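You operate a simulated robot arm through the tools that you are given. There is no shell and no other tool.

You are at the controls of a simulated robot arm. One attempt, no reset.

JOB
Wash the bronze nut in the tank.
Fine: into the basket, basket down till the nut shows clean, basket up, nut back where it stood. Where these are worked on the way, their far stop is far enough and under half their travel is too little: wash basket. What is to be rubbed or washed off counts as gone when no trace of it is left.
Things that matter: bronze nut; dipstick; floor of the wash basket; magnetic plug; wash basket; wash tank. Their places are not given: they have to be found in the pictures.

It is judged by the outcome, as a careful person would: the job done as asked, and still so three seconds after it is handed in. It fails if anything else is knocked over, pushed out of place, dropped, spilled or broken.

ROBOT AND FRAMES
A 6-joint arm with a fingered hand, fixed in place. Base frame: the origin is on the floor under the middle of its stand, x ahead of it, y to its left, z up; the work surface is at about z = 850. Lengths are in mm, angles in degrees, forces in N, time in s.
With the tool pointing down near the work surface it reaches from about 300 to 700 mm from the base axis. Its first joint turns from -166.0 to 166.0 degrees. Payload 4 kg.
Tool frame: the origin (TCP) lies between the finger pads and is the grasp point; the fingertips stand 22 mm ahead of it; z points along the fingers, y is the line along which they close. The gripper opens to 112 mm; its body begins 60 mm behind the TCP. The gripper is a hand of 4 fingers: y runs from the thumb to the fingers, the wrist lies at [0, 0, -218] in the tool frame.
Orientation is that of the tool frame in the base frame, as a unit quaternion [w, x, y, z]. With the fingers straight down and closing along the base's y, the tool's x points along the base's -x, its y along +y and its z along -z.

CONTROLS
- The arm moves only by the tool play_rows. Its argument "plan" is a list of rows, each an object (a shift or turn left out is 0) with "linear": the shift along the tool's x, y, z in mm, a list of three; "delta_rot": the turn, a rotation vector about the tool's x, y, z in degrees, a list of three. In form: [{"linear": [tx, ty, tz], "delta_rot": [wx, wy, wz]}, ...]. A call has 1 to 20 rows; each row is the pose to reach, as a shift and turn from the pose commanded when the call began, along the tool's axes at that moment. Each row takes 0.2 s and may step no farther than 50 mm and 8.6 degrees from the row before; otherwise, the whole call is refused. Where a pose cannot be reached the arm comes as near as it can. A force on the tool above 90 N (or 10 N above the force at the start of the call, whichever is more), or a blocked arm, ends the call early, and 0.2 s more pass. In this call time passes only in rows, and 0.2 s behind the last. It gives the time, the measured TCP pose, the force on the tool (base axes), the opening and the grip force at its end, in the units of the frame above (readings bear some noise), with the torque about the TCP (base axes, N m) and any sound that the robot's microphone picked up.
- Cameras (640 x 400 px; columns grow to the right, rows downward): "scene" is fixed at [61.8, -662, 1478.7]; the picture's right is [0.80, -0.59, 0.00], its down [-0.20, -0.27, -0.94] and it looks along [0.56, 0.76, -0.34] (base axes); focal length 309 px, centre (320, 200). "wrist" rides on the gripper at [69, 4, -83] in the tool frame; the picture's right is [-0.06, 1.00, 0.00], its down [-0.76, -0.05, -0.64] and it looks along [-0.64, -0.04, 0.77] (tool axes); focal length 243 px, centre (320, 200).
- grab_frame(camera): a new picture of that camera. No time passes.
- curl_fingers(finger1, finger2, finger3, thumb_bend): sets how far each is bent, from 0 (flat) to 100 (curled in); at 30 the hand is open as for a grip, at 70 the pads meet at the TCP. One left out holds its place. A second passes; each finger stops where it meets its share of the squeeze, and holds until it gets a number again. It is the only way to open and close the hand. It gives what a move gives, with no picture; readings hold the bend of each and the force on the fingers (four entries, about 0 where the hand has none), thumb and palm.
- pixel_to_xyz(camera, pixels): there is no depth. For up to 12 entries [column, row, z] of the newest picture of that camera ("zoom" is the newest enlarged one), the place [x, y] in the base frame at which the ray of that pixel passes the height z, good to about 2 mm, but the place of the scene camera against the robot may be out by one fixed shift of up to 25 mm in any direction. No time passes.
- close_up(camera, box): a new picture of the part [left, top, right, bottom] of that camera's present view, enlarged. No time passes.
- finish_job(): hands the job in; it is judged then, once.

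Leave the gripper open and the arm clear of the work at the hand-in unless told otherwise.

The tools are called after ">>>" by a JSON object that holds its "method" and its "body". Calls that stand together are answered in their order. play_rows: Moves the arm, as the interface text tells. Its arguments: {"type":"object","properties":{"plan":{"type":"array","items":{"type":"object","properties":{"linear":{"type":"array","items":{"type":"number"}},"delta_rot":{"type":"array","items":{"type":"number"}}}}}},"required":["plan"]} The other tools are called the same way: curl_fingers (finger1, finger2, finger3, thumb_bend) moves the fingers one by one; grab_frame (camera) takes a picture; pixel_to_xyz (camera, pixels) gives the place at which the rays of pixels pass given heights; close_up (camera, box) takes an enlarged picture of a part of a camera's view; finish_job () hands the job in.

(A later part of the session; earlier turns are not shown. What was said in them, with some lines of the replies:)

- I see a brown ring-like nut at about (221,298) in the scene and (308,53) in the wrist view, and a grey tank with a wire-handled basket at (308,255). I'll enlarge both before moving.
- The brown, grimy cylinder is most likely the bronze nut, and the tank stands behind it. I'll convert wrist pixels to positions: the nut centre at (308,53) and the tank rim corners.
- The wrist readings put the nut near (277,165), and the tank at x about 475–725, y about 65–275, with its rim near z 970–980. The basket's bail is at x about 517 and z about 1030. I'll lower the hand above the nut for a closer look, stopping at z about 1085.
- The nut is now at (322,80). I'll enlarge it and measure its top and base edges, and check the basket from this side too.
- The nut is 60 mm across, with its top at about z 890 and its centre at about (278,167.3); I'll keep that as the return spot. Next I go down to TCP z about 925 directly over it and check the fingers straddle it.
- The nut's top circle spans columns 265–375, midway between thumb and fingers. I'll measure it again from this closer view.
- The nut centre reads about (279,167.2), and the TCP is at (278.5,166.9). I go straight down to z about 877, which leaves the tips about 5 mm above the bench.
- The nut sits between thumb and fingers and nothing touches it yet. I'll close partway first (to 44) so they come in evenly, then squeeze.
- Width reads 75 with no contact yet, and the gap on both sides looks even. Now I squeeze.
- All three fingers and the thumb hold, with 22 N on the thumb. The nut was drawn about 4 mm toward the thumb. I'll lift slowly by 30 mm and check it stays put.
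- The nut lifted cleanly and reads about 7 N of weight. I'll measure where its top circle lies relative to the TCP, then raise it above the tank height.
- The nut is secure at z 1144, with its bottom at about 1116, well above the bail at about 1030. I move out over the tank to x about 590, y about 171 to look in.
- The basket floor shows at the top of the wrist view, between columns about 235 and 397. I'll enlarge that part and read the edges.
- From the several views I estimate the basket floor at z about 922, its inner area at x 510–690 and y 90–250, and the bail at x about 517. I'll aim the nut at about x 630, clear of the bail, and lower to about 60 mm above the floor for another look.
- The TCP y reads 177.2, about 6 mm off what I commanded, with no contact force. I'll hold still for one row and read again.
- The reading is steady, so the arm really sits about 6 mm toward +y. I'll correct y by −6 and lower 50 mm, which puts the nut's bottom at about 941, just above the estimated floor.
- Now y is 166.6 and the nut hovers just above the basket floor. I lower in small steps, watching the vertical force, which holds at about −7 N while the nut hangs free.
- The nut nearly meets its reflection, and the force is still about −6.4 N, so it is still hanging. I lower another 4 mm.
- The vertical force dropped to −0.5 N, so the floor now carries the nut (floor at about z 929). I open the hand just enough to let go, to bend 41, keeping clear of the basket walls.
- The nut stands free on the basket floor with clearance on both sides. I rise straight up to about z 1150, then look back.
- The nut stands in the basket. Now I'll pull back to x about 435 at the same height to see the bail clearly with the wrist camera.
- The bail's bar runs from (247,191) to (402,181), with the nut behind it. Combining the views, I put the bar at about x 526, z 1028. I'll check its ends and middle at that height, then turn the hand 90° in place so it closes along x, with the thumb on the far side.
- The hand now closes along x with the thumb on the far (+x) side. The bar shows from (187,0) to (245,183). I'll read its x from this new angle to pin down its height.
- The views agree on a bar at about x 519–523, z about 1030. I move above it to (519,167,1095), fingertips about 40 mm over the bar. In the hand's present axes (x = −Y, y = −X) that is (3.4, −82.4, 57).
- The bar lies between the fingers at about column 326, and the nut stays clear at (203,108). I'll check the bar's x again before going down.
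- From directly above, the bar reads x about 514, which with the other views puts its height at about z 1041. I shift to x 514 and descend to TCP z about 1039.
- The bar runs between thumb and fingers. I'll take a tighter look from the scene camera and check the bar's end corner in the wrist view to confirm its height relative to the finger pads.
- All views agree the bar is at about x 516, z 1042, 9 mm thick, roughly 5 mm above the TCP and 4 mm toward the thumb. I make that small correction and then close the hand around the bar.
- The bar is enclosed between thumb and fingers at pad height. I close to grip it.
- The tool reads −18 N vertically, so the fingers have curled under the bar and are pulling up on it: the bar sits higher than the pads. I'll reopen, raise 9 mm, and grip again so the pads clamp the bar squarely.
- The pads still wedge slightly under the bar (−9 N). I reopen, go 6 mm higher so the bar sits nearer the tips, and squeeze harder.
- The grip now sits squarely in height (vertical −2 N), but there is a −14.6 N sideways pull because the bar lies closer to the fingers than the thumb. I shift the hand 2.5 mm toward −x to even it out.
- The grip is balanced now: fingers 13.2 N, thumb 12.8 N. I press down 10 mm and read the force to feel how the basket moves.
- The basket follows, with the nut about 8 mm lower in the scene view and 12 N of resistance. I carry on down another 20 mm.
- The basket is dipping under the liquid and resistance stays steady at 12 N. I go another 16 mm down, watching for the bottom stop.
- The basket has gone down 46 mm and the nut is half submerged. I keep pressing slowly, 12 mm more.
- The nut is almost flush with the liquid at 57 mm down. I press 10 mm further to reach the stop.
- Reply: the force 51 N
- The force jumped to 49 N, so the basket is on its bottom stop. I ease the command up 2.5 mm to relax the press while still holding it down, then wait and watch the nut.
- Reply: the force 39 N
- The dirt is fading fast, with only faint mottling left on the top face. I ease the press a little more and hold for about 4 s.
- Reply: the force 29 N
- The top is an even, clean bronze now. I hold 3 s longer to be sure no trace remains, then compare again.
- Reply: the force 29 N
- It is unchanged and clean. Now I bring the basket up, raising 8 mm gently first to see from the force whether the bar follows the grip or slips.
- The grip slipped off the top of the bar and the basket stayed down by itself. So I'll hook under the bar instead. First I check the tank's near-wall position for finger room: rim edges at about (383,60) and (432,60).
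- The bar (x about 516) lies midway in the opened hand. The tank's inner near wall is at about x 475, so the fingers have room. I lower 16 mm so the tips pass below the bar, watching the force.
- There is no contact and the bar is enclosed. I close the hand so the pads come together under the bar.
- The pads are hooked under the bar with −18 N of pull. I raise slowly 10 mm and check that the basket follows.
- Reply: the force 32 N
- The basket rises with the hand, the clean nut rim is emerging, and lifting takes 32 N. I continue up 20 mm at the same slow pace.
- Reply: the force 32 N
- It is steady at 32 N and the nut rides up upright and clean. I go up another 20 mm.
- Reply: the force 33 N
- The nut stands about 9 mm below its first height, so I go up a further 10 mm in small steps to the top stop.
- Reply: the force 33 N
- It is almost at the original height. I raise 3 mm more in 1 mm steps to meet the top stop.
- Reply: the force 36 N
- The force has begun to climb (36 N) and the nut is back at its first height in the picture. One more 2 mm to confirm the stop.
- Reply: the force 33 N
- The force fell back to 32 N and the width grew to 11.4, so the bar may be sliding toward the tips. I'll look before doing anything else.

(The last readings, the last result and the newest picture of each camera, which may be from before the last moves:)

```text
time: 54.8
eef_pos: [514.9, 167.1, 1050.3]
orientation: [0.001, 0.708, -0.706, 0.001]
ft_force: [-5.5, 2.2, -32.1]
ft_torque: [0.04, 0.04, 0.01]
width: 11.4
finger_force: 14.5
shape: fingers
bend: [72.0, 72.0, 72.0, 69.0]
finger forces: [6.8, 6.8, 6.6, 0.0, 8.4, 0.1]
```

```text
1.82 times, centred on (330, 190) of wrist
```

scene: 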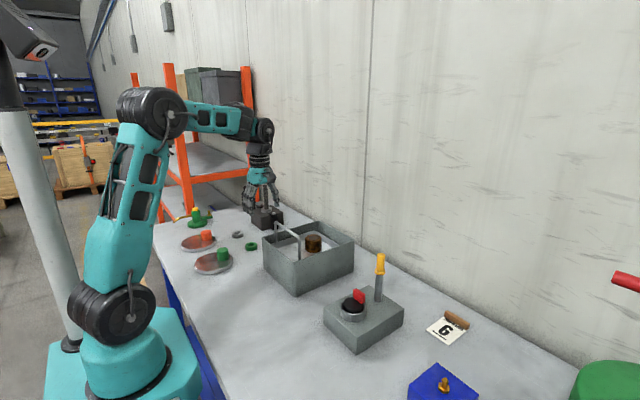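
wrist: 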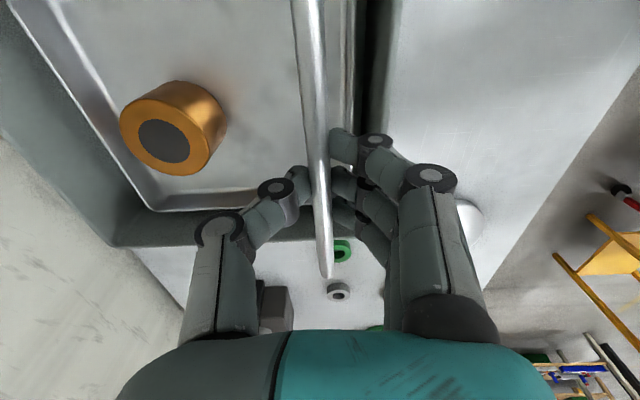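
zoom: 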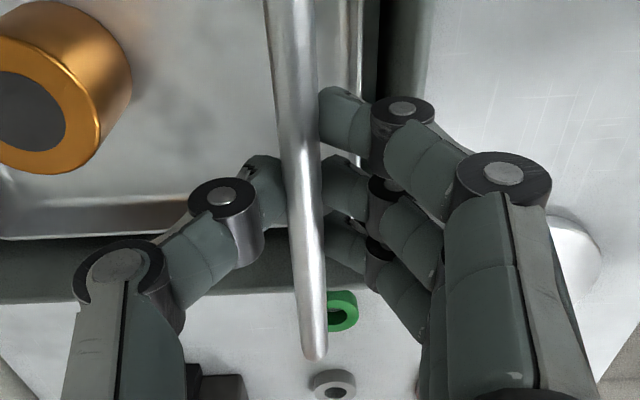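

The nut and basket are unmoved at the original top height, so the basket is at its upper stop and only the bar slid in the pads. I let go of the bar by opening to 57, check the basket stays up, and lift away.

>>> {"method": "curl_fingers", "body": {"finger1": 57, "finger2": 57, "finger3": 57, "thumb_bend": 57}}

>>> {"method": "close_up", "body": {"camera": "scene", "box": [260, 180, 360, 290]}}

>>> {"method": "grab_frame", "body": {"camera": "wrist"}}

```text
time: 55.8
eef_pos: [515.7, 166.7, 1050.7]
orientation: [0.0, -0.707, 0.707, 0.0]
ft_force: [0.2, -0.5, -0.2]
ft_torque: [-0.02, 0.0, -0.02]
width: 40.5
finger_force: 0.1
shape: fingers
bend: [56.0, 56.0, 56.0, 56.0]
finger forces: [0.0, 0.0, 0.1, 0.0, 0.0, 0.0]
```

```text
3.64 times, centred on (310, 235) of scene
```

zoom: 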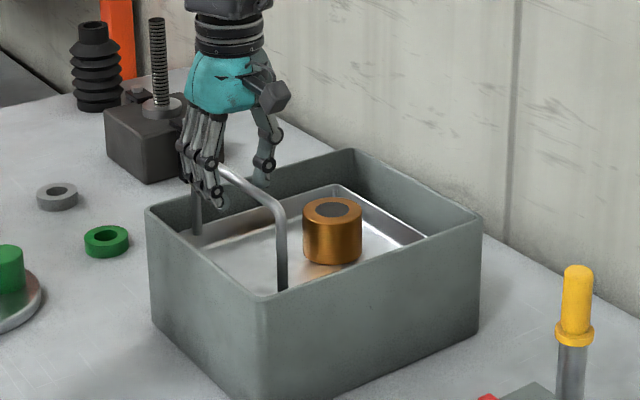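

```text
taken
```

wrist: 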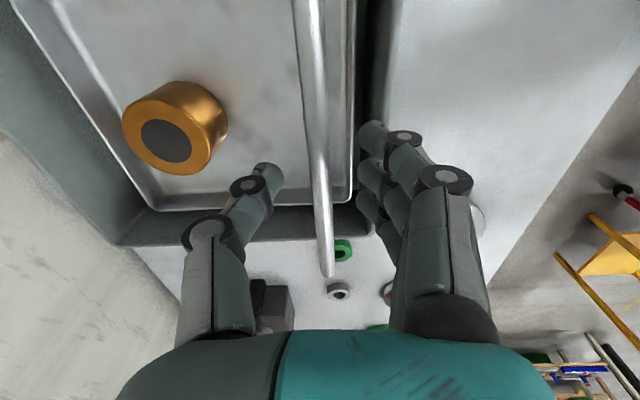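

The basket stays up on its own. I rise 100 mm clear of the bar, then turn the hand back +90°.

>>> {"method": "play_rows", "body": {"plan": [{"linear": [0, 0, -10]}, {"linear": [0, 0, -30]}, {"linear": [0, 0, -65]}, {"linear": [0, 0, -102]}]}}

>>> {"method": "play_rows", "body": {"plan": [{"delta_rot": [0, 0, 8]}, {"delta_rot": [0, 0, 16]}, {"delta_rot": [0, 0, 24]}, {"delta_rot": [0, 0, 32]}, {"delta_rot": [0, 0, 40]}, {"delta_rot": [0, 0, 48]}, {"delta_rot": [0, 0, 56]}, {"delta_rot": [0, 0, 64]}, {"delta_rot": [0, 0, 72]}, {"delta_rot": [0, 0, 80]}, {"delta_rot": [0, 0, 86]}, {"delta_rot": [0, 0, 90]}]}}

>>> {"method": "grab_frame", "body": {"camera": "wrist"}}

>>> {"method": "close_up", "body": {"camera": "scene", "box": [260, 200, 360, 300]}}

```text
time: 56.8
eef_pos: [512.7, 168.8, 1151.9]
orientation: [0.0, 0.707, -0.707, 0.0]
ft_force: [-0.6, -0.7, -0.2]
ft_torque: [-0.02, 0.01, 0.01]
width: 40.6
finger_force: 0.0
shape: fingers
bend: [56.0, 56.0, 56.0, 56.0]
finger forces: [0.1, 0.0, 0.1, 0.0, 0.0, 0.1]
```

```text
time: 59.4
eef_pos: [515.8, 167.5, 1152.3]
orientation: [0.0, 0.001, 1.0, 0.0]
ft_force: [-0.5, -0.4, 0.1]
ft_torque: [-0.01, -0.01, 0.03]
width: 40.5
finger_force: 0.0
shape: fingers
bend: [56.0, 56.0, 56.0, 56.0]
finger forces: [0.0, 0.1, 0.0, 0.0, 0.1, 0.1]
```

```text
taken
```

wrist: 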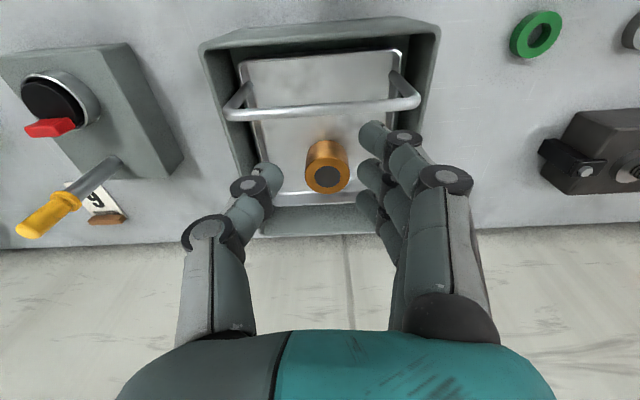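

```text
4.00 times, centred on (310, 250) of scene
```

zoom: 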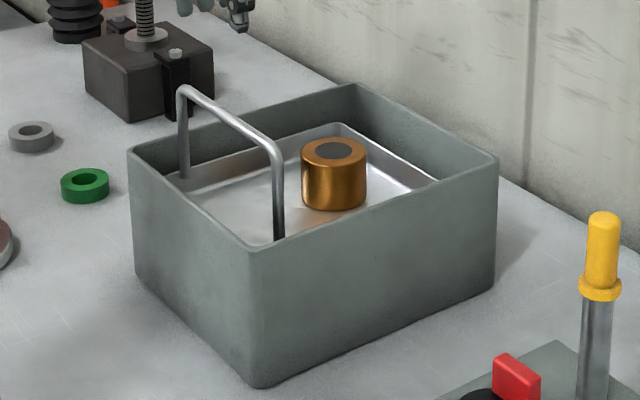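

The basket is back at its starting height, with the bail top at (275,222) as before, and the nut is clean. I open to 41 and measure the nut's top circle (centre about (327,178), top z about 969) for the pick.

>>> {"method": "curl_fingers", "body": {"finger1": 41, "finger2": 41, "finger3": 41, "thumb_bend": 41}}

>>> {"method": "grab_frame", "body": {"camera": "wrist"}}

>>> {"method": "close_up", "body": {"camera": "wrist", "box": [270, 110, 390, 220]}}

>>> {"method": "pixel_to_xyz", "body": {"camera": "wrist", "pixels": [[305, 178, 969], [350, 176, 969], [328, 194, 969], [328, 159, 969], [327, 178, 969]]}}

```text
time: 60.4
eef_pos: [515.6, 166.4, 1152.2]
orientation: [0.0, -0.001, 1.0, 0.0]
ft_force: [-0.4, 0.4, -0.3]
ft_torque: [0.01, 0.02, -0.04]
width: 82.0
finger_force: 0.2
shape: fingers
bend: [41.0, 41.0, 41.0, 41.0]
finger forces: [0.0, 0.0, 0.0, 0.1, 0.0, 0.1]
```

```text
taken
```

wrist: 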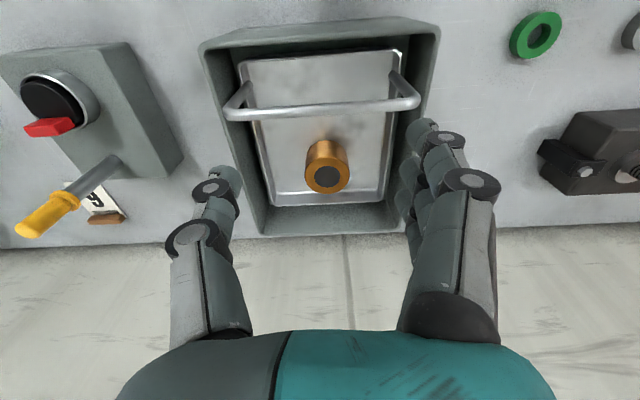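

```text
3.64 times, centred on (330, 165) of wrist
```

zoom: 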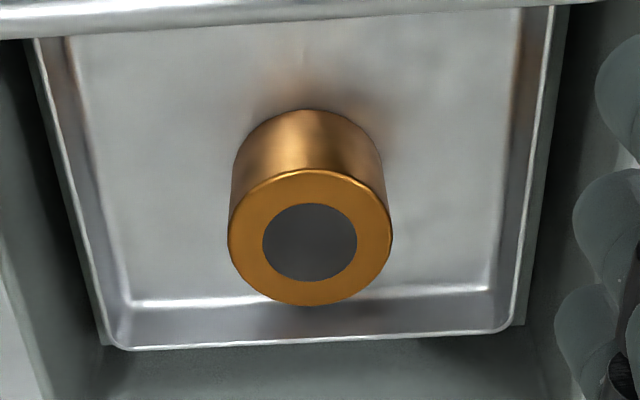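

```text
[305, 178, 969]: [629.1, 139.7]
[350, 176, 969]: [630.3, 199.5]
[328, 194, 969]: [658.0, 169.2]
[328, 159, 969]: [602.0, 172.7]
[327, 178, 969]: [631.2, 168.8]
```

The nut's centre reads (628.5,169.6). I move over it and come down to z about 1005, with the hand open 82 mm, and check alignment.

>>> {"method": "play_rows", "body": {"plan": [{"linear": [-38, 1, 0]}, {"linear": [-76, 2, 0]}, {"linear": [-112, 3, 0]}, {"linear": [-112, 3, 40]}, {"linear": [-112, 3, 80]}, {"linear": [-112, 3, 115]}, {"linear": [-112, 3, 147]}]}}

>>> {"method": "grab_frame", "body": {"camera": "wrist"}}

>>> {"method": "pixel_to_xyz", "body": {"camera": "wrist", "pixels": [[265, 150, 969], [375, 150, 969], [320, 200, 969], [320, 106, 969]]}}

```text
time: 62.0
eef_pos: [625.5, 168.6, 1004.9]
orientation: [0.002, -0.001, 1.0, 0.0]
ft_force: [-0.3, 0.0, 0.5]
ft_torque: [0.0, 0.02, -0.02]
width: 82.2
finger_force: 0.1
shape: fingers
bend: [41.0, 41.0, 41.0, 41.0]
finger forces: [0.1, 0.0, 0.1, 0.0, 0.1, 0.0]
```

```text
taken
```

wrist: 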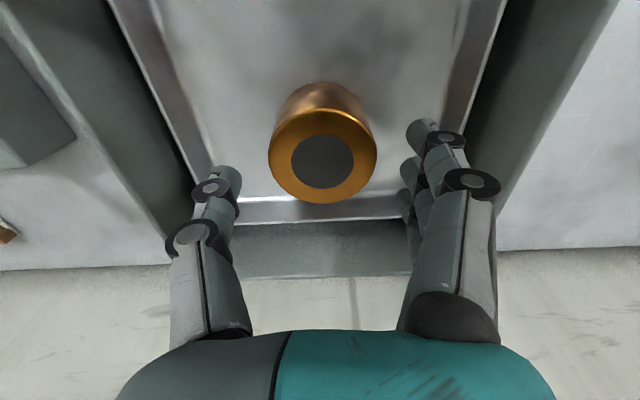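

```text
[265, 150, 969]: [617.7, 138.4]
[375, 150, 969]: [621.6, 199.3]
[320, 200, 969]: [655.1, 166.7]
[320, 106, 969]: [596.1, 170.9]
```

The nut centre reads (627.5,170), almost under the TCP. I trim +1.5 in x and +2 in y, and descend to z 957.

>>> {"method": "play_rows", "body": {"plan": [{"linear": [-1.5, 2, 15]}, {"linear": [-1.5, 2, 30]}, {"linear": [-1.5, 2, 40]}, {"linear": [-1.5, 2, 47]}]}}

>>> {"method": "grab_frame", "body": {"camera": "wrist"}}

>>> {"method": "close_up", "body": {"camera": "scene", "box": [280, 200, 350, 270]}}

```text
time: 63.0
eef_pos: [627.2, 170.4, 959.7]
orientation: [-0.001, 0.0, 1.0, 0.0]
ft_force: [-0.3, -0.2, -1.2]
ft_torque: [-0.01, 0.02, 0.0]
width: 82.3
finger_force: 0.1
shape: fingers
bend: [41.0, 41.0, 41.0, 41.0]
finger forces: [0.1, 0.0, 0.0, 0.0, 0.1, 0.0]
```

```text
taken
```

wrist: 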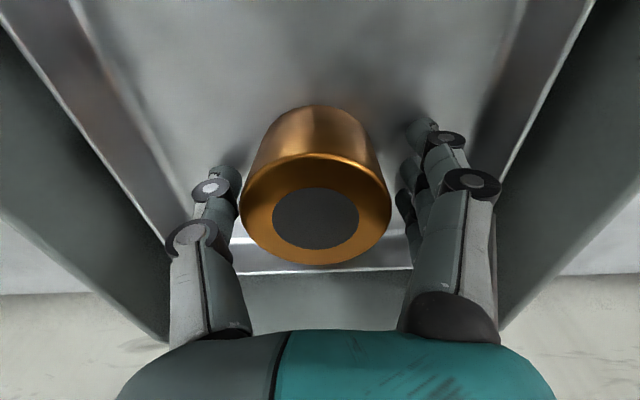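

```text
5.71 times, centred on (315, 235) of scene
```

zoom: 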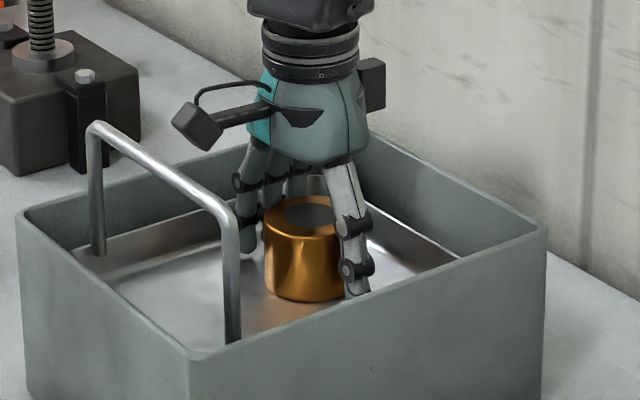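

The nut is centred between thumb and fingers and there is no contact. I close to 70 as before.

>>> {"method": "curl_fingers", "body": {"finger1": 70, "finger2": 70, "finger3": 70, "thumb_bend": 70}}

>>> {"method": "play_rows", "body": {"plan": [{"linear": [0, 0, -6]}, {"linear": [0, 0, -15]}, {"linear": [0, 0, -28]}]}}

>>> {"method": "grab_frame", "body": {"camera": "wrist"}}

>>> {"method": "close_up", "body": {"camera": "scene", "box": [270, 180, 350, 270]}}

```text
time: 64.0
eef_pos: [627.7, 170.9, 959.5]
orientation: [0.0, -0.001, 1.0, 0.001]
ft_force: [-0.2, 0.0, 0.1]
ft_torque: [0.09, 0.0, 0.04]
width: 52.2
finger_force: 22.2
shape: fingers
bend: [57.0, 53.0, 59.0, 56.0]
finger forces: [8.1, 8.5, 6.1, 0.1, 21.5, 0.1]
```

```text
time: 64.8
eef_pos: [627.7, 170.5, 986.6]
orientation: [0.0, -0.001, 1.0, 0.0]
ft_force: [0.4, -0.6, -6.9]
ft_torque: [0.02, -0.01, -0.02]
width: 52.0
finger_force: 21.5
shape: fingers
bend: [57.0, 53.0, 59.0, 56.0]
finger forces: [7.8, 8.1, 6.1, 0.0, 21.6, 0.1]
```

```text
taken
```

wrist: 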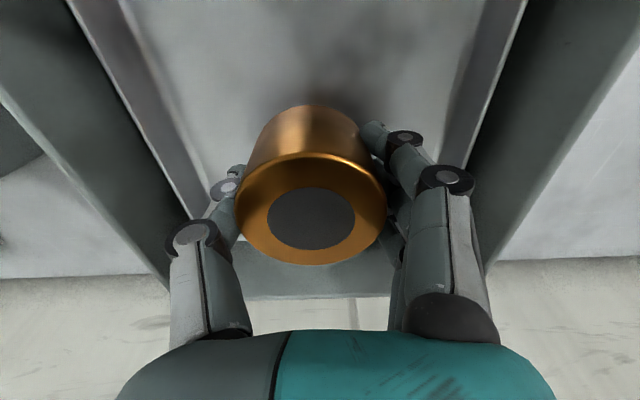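

```text
4.44 times, centred on (310, 225) of scene
```

zoom: 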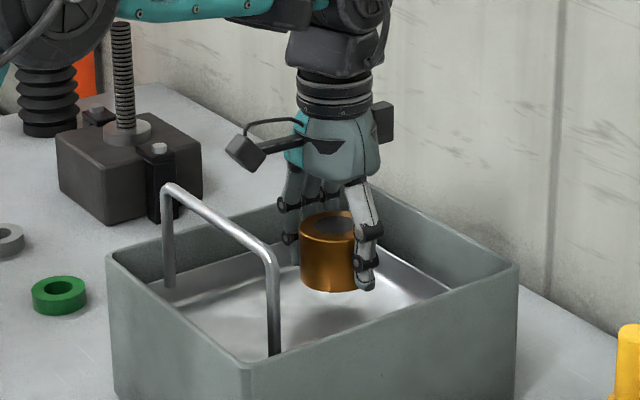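

Lifted cleanly with 7 N of weight, and this time the nut's bottom is about 30 mm below the TCP. I rise to about z 1145, above the bail.

>>> {"method": "play_rows", "body": {"plan": [{"linear": [0, 0, -35]}, {"linear": [0, 0, -75]}, {"linear": [0, 0, -115]}, {"linear": [0, 0, -160]}]}}

>>> {"method": "grab_frame", "body": {"camera": "wrist"}}

```text
time: 65.8
eef_pos: [625.7, 172.8, 1148.1]
orientation: [-0.001, 0.0, 1.0, -0.001]
ft_force: [-0.5, 0.3, -8.0]
ft_torque: [0.04, -0.03, 0.0]
width: 51.9
finger_force: 22.1
shape: fingers
bend: [57.0, 53.0, 59.0, 56.0]
finger forces: [7.9, 8.4, 6.5, 0.1, 21.6, 0.0]
out of reach, approached as far as the arm can: row 4
```

```text
taken
```

wrist: 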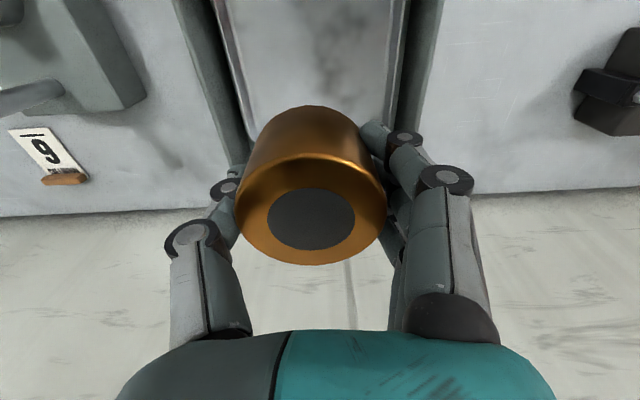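

The arm reached its limit at the last millimetres of that rise, but the nut is secure. I bring it back over the bench to x about 280, at this height.

>>> {"method": "play_rows", "body": {"plan": [{"linear": [30, 0, 0]}, {"linear": [70, 0, 0]}, {"linear": [110, 0, 0]}, {"linear": [150, 0, 0]}, {"linear": [190, 0, 0]}, {"linear": [230, 0, 0]}, {"linear": [270, 0, 0]}, {"linear": [305, 0, 0]}, {"linear": [335, 0, 0]}, {"linear": [347, 0, 0]}]}}

>>> {"method": "grab_frame", "body": {"camera": "wrist"}}

>>> {"method": "grab_frame", "body": {"camera": "scene"}}

```text
time: 68.0
eef_pos: [278.4, 170.6, 1145.5]
orientation: [0.001, 0.0, 1.0, 0.0]
ft_force: [0.1, -0.4, -7.2]
ft_torque: [0.01, -0.01, 0.01]
width: 51.7
finger_force: 22.0
shape: fingers
bend: [57.0, 53.0, 60.0, 56.0]
finger forces: [8.2, 8.2, 7.0, 0.1, 21.1, 0.1]
```

```text
taken
```

wrist: 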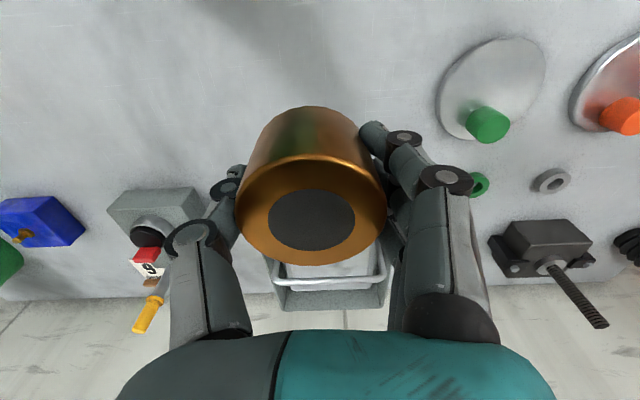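

```text
taken
```

scene: 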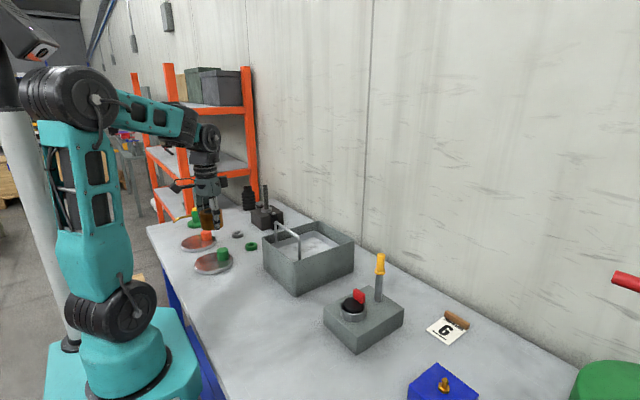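

I'm over the original spot at (278.4,170.6); the nut sits about 3.6 mm toward −y in the grip, so its centre is near (279,167). I lower to z about 900 and measure.

>>> {"method": "play_rows", "body": {"plan": [{"linear": [0, 0, 40]}, {"linear": [0, 0, 85]}, {"linear": [0, 0, 130]}, {"linear": [0, 0, 170]}, {"linear": [0, 0, 205]}, {"linear": [0, 0, 230]}, {"linear": [0, 0, 246]}]}}

>>> {"method": "grab_frame", "body": {"camera": "wrist"}}

>>> {"method": "pixel_to_xyz", "body": {"camera": "wrist", "pixels": [[235, 212, 909], [387, 209, 909], [311, 265, 909], [311, 157, 909]]}}

```text
time: 69.6
eef_pos: [280.1, 170.3, 897.8]
orientation: [-0.001, 0.0, 1.0, 0.0]
ft_force: [-0.2, -0.3, -6.8]
ft_torque: [0.05, -0.02, 0.02]
width: 52.3
finger_force: 22.2
shape: fingers
bend: [57.0, 53.0, 60.0, 56.0]
finger forces: [8.3, 8.0, 7.3, 0.0, 21.3, 0.0]
```

```text
taken
```

wrist: 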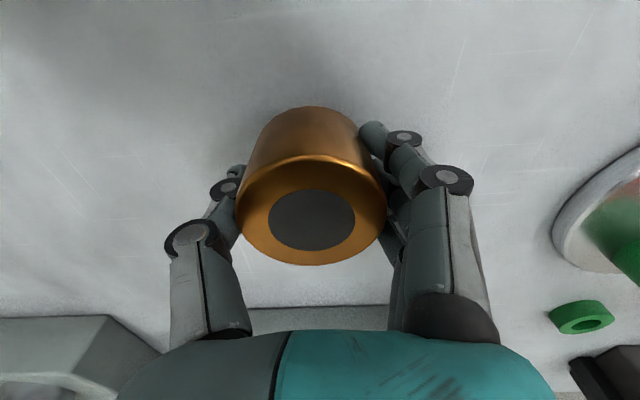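

```text
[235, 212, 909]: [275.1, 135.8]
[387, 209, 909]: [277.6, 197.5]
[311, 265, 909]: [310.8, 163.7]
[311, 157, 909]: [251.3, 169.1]
```

The held nut's centre reads about (280,166.7) against the original (279,167.2), which is within about a millimetre. I lower 14 mm, then in small steps until the bench takes the weight.

>>> {"method": "play_rows", "body": {"plan": [{"linear": [0, 0.4, 6]}, {"linear": [0, 0.4, 11]}, {"linear": [0, 0.4, 15]}]}}

>>> {"method": "play_rows", "body": {"plan": [{"linear": [0, 0, 1]}, {"linear": [0, 0, 2]}]}}

>>> {"method": "close_up", "body": {"camera": "scene", "box": [180, 250, 260, 330]}}

```text
time: 70.4
eef_pos: [280.0, 170.4, 884.0]
orientation: [-0.001, 0.0, 1.0, 0.001]
ft_force: [1.0, 0.4, -7.9]
ft_torque: [0.04, -0.03, -0.03]
width: 51.9
finger_force: 22.5
shape: fingers
bend: [57.0, 53.0, 60.0, 56.0]
finger forces: [8.3, 8.1, 7.2, 0.0, 21.2, 0.0]
```

```text
time: 71.0
eef_pos: [279.4, 172.3, 882.0]
orientation: [0.0, 0.0, 1.0, 0.0]
ft_force: [-0.2, 1.2, -6.2]
ft_torque: [0.01, -0.02, -0.01]
width: 51.8
finger_force: 22.3
shape: fingers
bend: [57.0, 53.0, 60.0, 56.0]
finger forces: [8.2, 8.1, 7.3, 0.1, 21.1, 0.0]
```

```text
5.00 times, centred on (220, 290) of scene
```

zoom: 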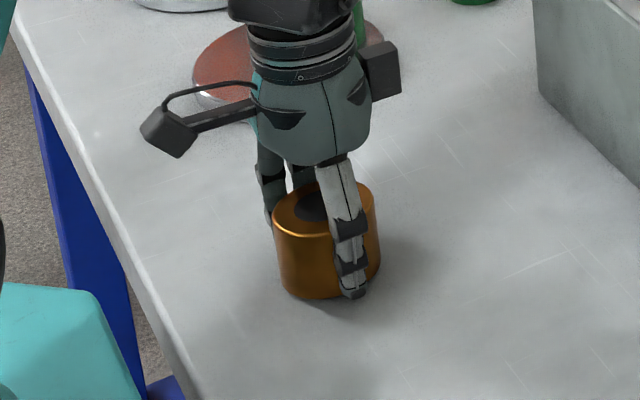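

It is still hanging free (−6 N) and just above the bench. I lower 2 mm more.

>>> {"method": "play_rows", "body": {"plan": [{"linear": [0, 0, 1]}, {"linear": [0, 0, 2]}]}}

```text
time: 71.6
eef_pos: [278.4, 171.9, 880.2]
orientation: [0.001, 0.0, 1.0, 0.0]
ft_force: [-0.8, -0.2, -7.3]
ft_torque: [0.05, 0.0, 0.04]
width: 51.6
finger_force: 22.4
shape: fingers
bend: [57.0, 53.0, 60.0, 56.0]
finger forces: [8.3, 8.1, 7.3, 0.0, 21.1, 0.1]
```

No contact yet, so another 1.5 mm.

>>> {"method": "play_rows", "body": {"plan": [{"linear": [0, 0, 0.8]}, {"linear": [0, 0, 1.6]}]}}

```text
time: 72.2
eef_pos: [278.6, 171.5, 878.6]
orientation: [0.0, 0.0, 1.0, 0.0]
ft_force: [1.1, 2.0, 6.6]
ft_torque: [0.35, 0.0, -0.04]
width: 51.8
finger_force: 24.4
shape: fingers
bend: [58.0, 54.0, 61.0, 56.0]
finger forces: [9.0, 8.6, 8.6, 0.0, 23.3, 0.1]
```

The bench now carries the nut. Before releasing, I note that in the basket the nut sprang about 4 mm toward +y as the hand let go, so to land on the original spot the TCP should be at y about 167, as when I first grasped it. I lift 3 mm, shift −4.3 mm in y and set down again.

>>> {"method": "play_rows", "body": {"plan": [{"linear": [0, 0, -3]}, {"linear": [0, -2.2, -3]}, {"linear": [0, -4.4, -3]}, {"linear": [0, -4.4, -1.5]}, {"linear": [0, -4.4, -0.6]}]}}

>>> {"method": "grab_frame", "body": {"camera": "wrist"}}

```text
time: 73.4
eef_pos: [278.9, 167.5, 878.7]
orientation: [-0.001, 0.0, 1.0, 0.0]
ft_force: [-1.4, 1.8, -1.6]
ft_torque: [0.22, 0.0, 0.06]
width: 51.8
finger_force: 23.8
shape: fingers
bend: [58.0, 54.0, 61.0, 56.0]
finger forces: [9.4, 8.6, 7.9, 0.0, 21.6, 0.0]
```

```text
taken
```

wrist: 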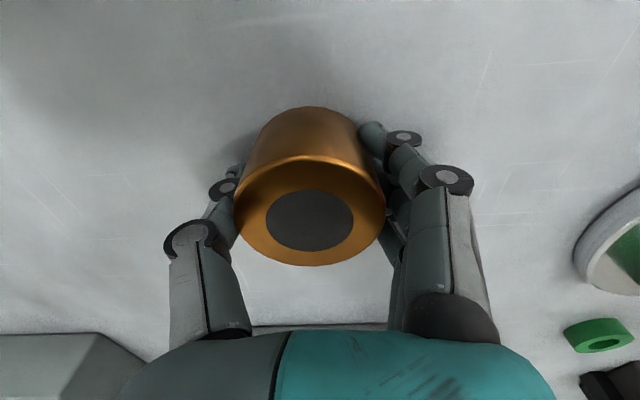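

The TCP is at (278.9,167.5) with the vertical force down to −1.6 N, so the nut rests on the bench. I open to 41 and look.

>>> {"method": "curl_fingers", "body": {"finger1": 41, "finger2": 41, "finger3": 41, "thumb_bend": 41}}

>>> {"method": "grab_frame", "body": {"camera": "wrist"}}

>>> {"method": "pixel_to_xyz", "body": {"camera": "wrist", "pixels": [[245, 212, 890], [397, 209, 890], [320, 267, 890], [320, 160, 890]]}}

```text
time: 74.4
eef_pos: [279.1, 167.0, 880.0]
orientation: [0.001, -0.001, 1.0, 0.001]
ft_force: [0.3, 0.0, -0.6]
ft_torque: [-0.03, -0.01, 0.01]
width: 81.9
finger_force: 0.1
shape: fingers
bend: [41.0, 41.0, 41.0, 41.0]
finger forces: [0.1, 0.0, 0.1, 0.0, 0.0, 0.0]
```

```text
taken
```

wrist: 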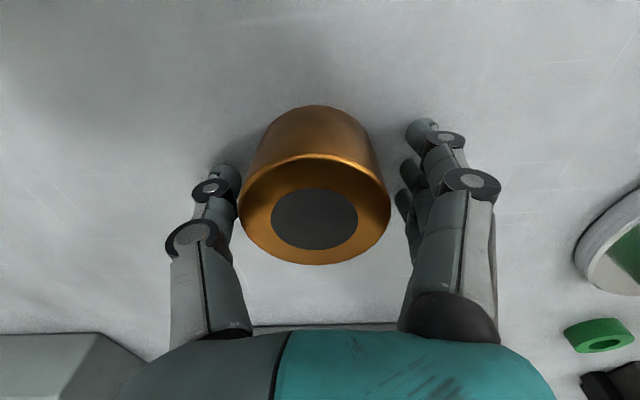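

```text
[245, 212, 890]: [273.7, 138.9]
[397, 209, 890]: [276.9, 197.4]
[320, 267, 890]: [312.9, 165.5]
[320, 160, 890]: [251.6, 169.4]
```

The nut stands free on the bench, its centre at about (279.5,165.8), within 2 mm of where it stood. I rise straight up, first slowly, then to about z 1085 for a check against the first view.

>>> {"method": "play_rows", "body": {"plan": [{"linear": [0, 0.5, -10]}, {"linear": [0, 0.5, -30]}, {"linear": [0, 0.5, -60]}, {"linear": [0, 0.5, -100]}, {"linear": [0, 0.5, -145]}, {"linear": [1, -1, -190]}, {"linear": [2, -2.2, -204]}]}}

>>> {"method": "curl_fingers", "body": {"finger1": 30, "finger2": 30, "finger3": 30, "thumb_bend": 30}}

>>> {"method": "grab_frame", "body": {"camera": "wrist"}}

>>> {"method": "close_up", "body": {"camera": "wrist", "box": [270, 20, 380, 130]}}

>>> {"method": "close_up", "body": {"camera": "scene", "box": [160, 180, 290, 320]}}

```text
time: 76.0
eef_pos: [277.1, 162.0, 1083.6]
orientation: [0.001, 0.001, 1.0, 0.0]
ft_force: [-0.2, 0.2, -0.6]
ft_torque: [-0.01, 0.0, 0.02]
width: 82.2
finger_force: 0.0
shape: fingers
bend: [41.0, 41.0, 41.0, 41.0]
finger forces: [0.1, 0.1, 0.0, 0.0, 0.1, 0.1]
```

```text
time: 77.0
eef_pos: [276.5, 162.6, 1084.4]
orientation: [-0.001, 0.001, 1.0, 0.0]
ft_force: [-0.2, -0.5, 0.3]
ft_torque: [0.05, 0.03, 0.01]
width: 112.3
finger_force: 0.1
shape: fingers
bend: [30.0, 30.0, 30.0, 30.0]
finger forces: [0.0, 0.0, 0.1, 0.0, 0.1, 0.0]
```

```text
taken
```

wrist: 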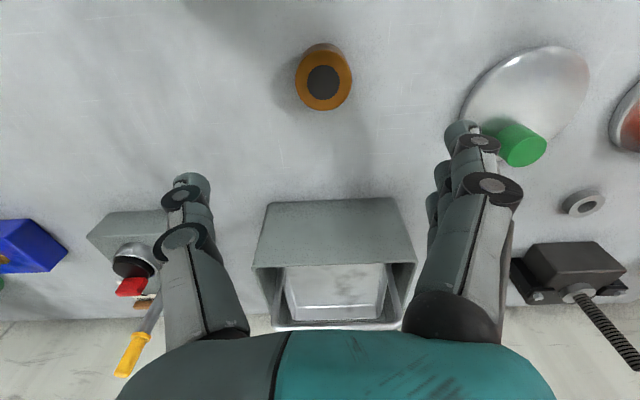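

```text
3.64 times, centred on (325, 75) of wrist
```

zoom: 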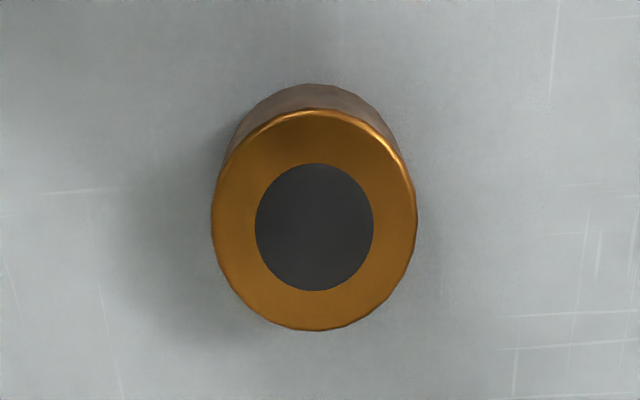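

```text
2.86 times, centred on (225, 250) of scene
```

zoom: 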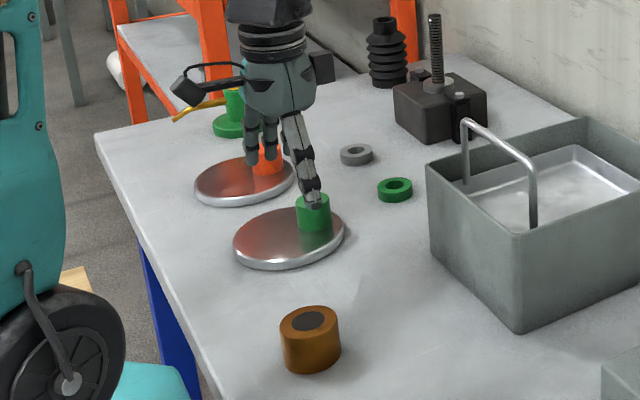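

The nut stands at the same place in the scene close-up as at the start, within a pixel or so. I'll take a tight look at its side for any dirt left and at the basket's final height.

>>> {"method": "close_up", "body": {"camera": "scene", "box": [205, 280, 240, 315]}}

>>> {"method": "close_up", "body": {"camera": "scene", "box": [240, 200, 380, 310]}}

>>> {"method": "pixel_to_xyz", "body": {"camera": "wrist", "pixels": [[295, 82, 890], [351.5, 82, 890], [323, 110.5, 890], [323, 50, 890], [323, 43, 850]]}}

```text
11.43 times, centred on (222, 298) of scene
```

zoom: 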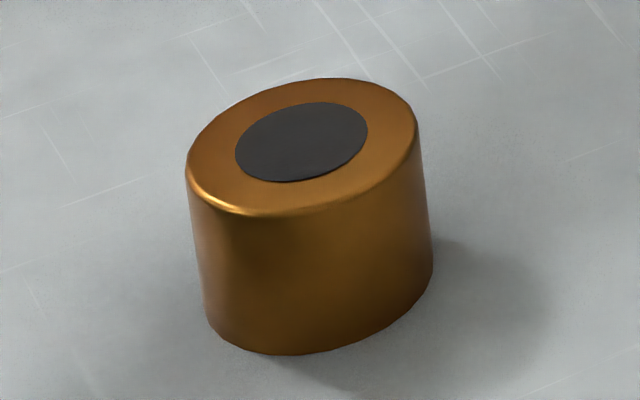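

```text
3.64 times, centred on (310, 255) of scene
```

zoom: 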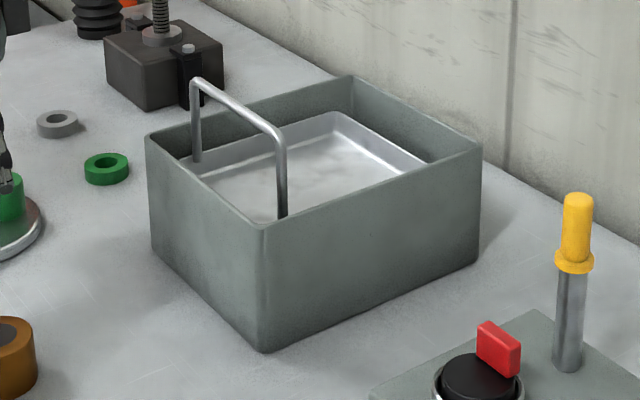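

```text
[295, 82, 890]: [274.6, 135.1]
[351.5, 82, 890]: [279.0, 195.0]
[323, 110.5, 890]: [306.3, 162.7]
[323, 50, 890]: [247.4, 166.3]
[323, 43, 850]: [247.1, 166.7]
```

The nut is clean all round and stands about 2 mm from its first spot. The basket is back at its top height exactly as in the first picture, and nothing else moved. I raise the open hand well clear before handing in.

>>> {"method": "play_rows", "body": {"plan": [{"linear": [0, 0, -40]}, {"linear": [0, 5, -85]}, {"linear": [0, 10, -130]}, {"linear": [0, 15, -175]}, {"linear": [0, 20, -210]}]}}

>>> {"method": "grab_frame", "body": {"camera": "scene"}}

>>> {"method": "grab_frame", "body": {"camera": "wrist"}}

```text
time: 78.2
eef_pos: [274.8, 185.7, 1295.3]
orientation: [0.0, 0.0, 1.0, -0.001]
ft_force: [-0.1, 0.4, -0.1]
ft_torque: [-0.03, 0.03, 0.02]
width: 112.9
finger_force: 0.1
shape: fingers
bend: [30.0, 30.0, 30.0, 30.0]
finger forces: [0.1, 0.0, 0.0, 0.0, 0.1, 0.0]
```

```text
taken
```

scene: 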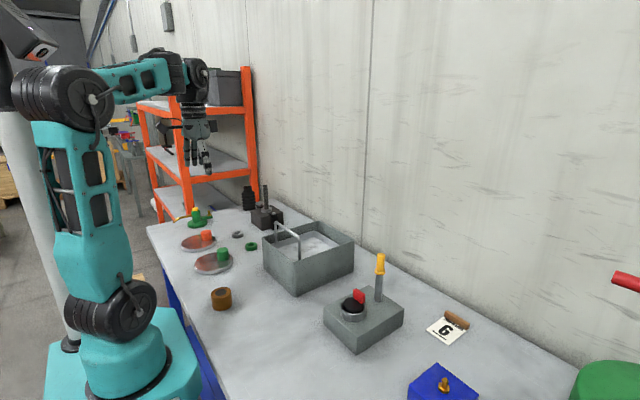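

```text
taken
```

wrist: 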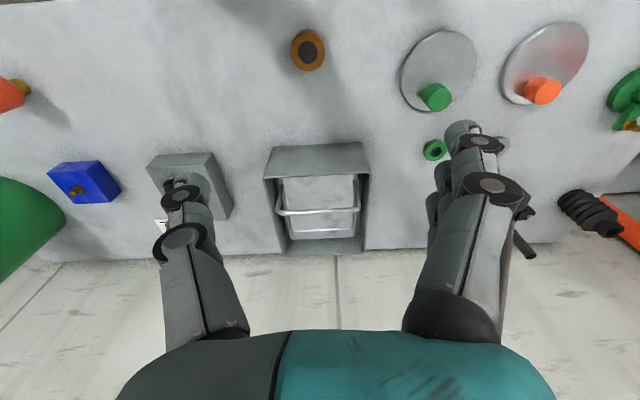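

The clean nut is back on its spot at (221,298) in the scene, the basket is up, and every other item is where it was. The hand is open and well clear, so I hand the job in.

>>> {"method": "finish_job", "body": {}}

```text
The job is handed in.
```

The bronze nut is washed and back on the bench, about 2 mm from where it first stood, and I've handed the job in.

- **Washing:** I pushed the basket down to its bottom stop and held it there about 8 seconds. By then the nut's top was an even, clean bronze. A close-up after I put it back showed no dirt on the top or the side facing the camera.
- **Basket:** It is back up at its starting height and stays there on its own. My first pull to raise it slipped off the handle, so I hooked the fingers under the bar and lifted it that way.
- **Everything else:** Nothing was knocked over or spilled, and the other items look unmoved in the last pictures. The hand is open and well clear of the work.
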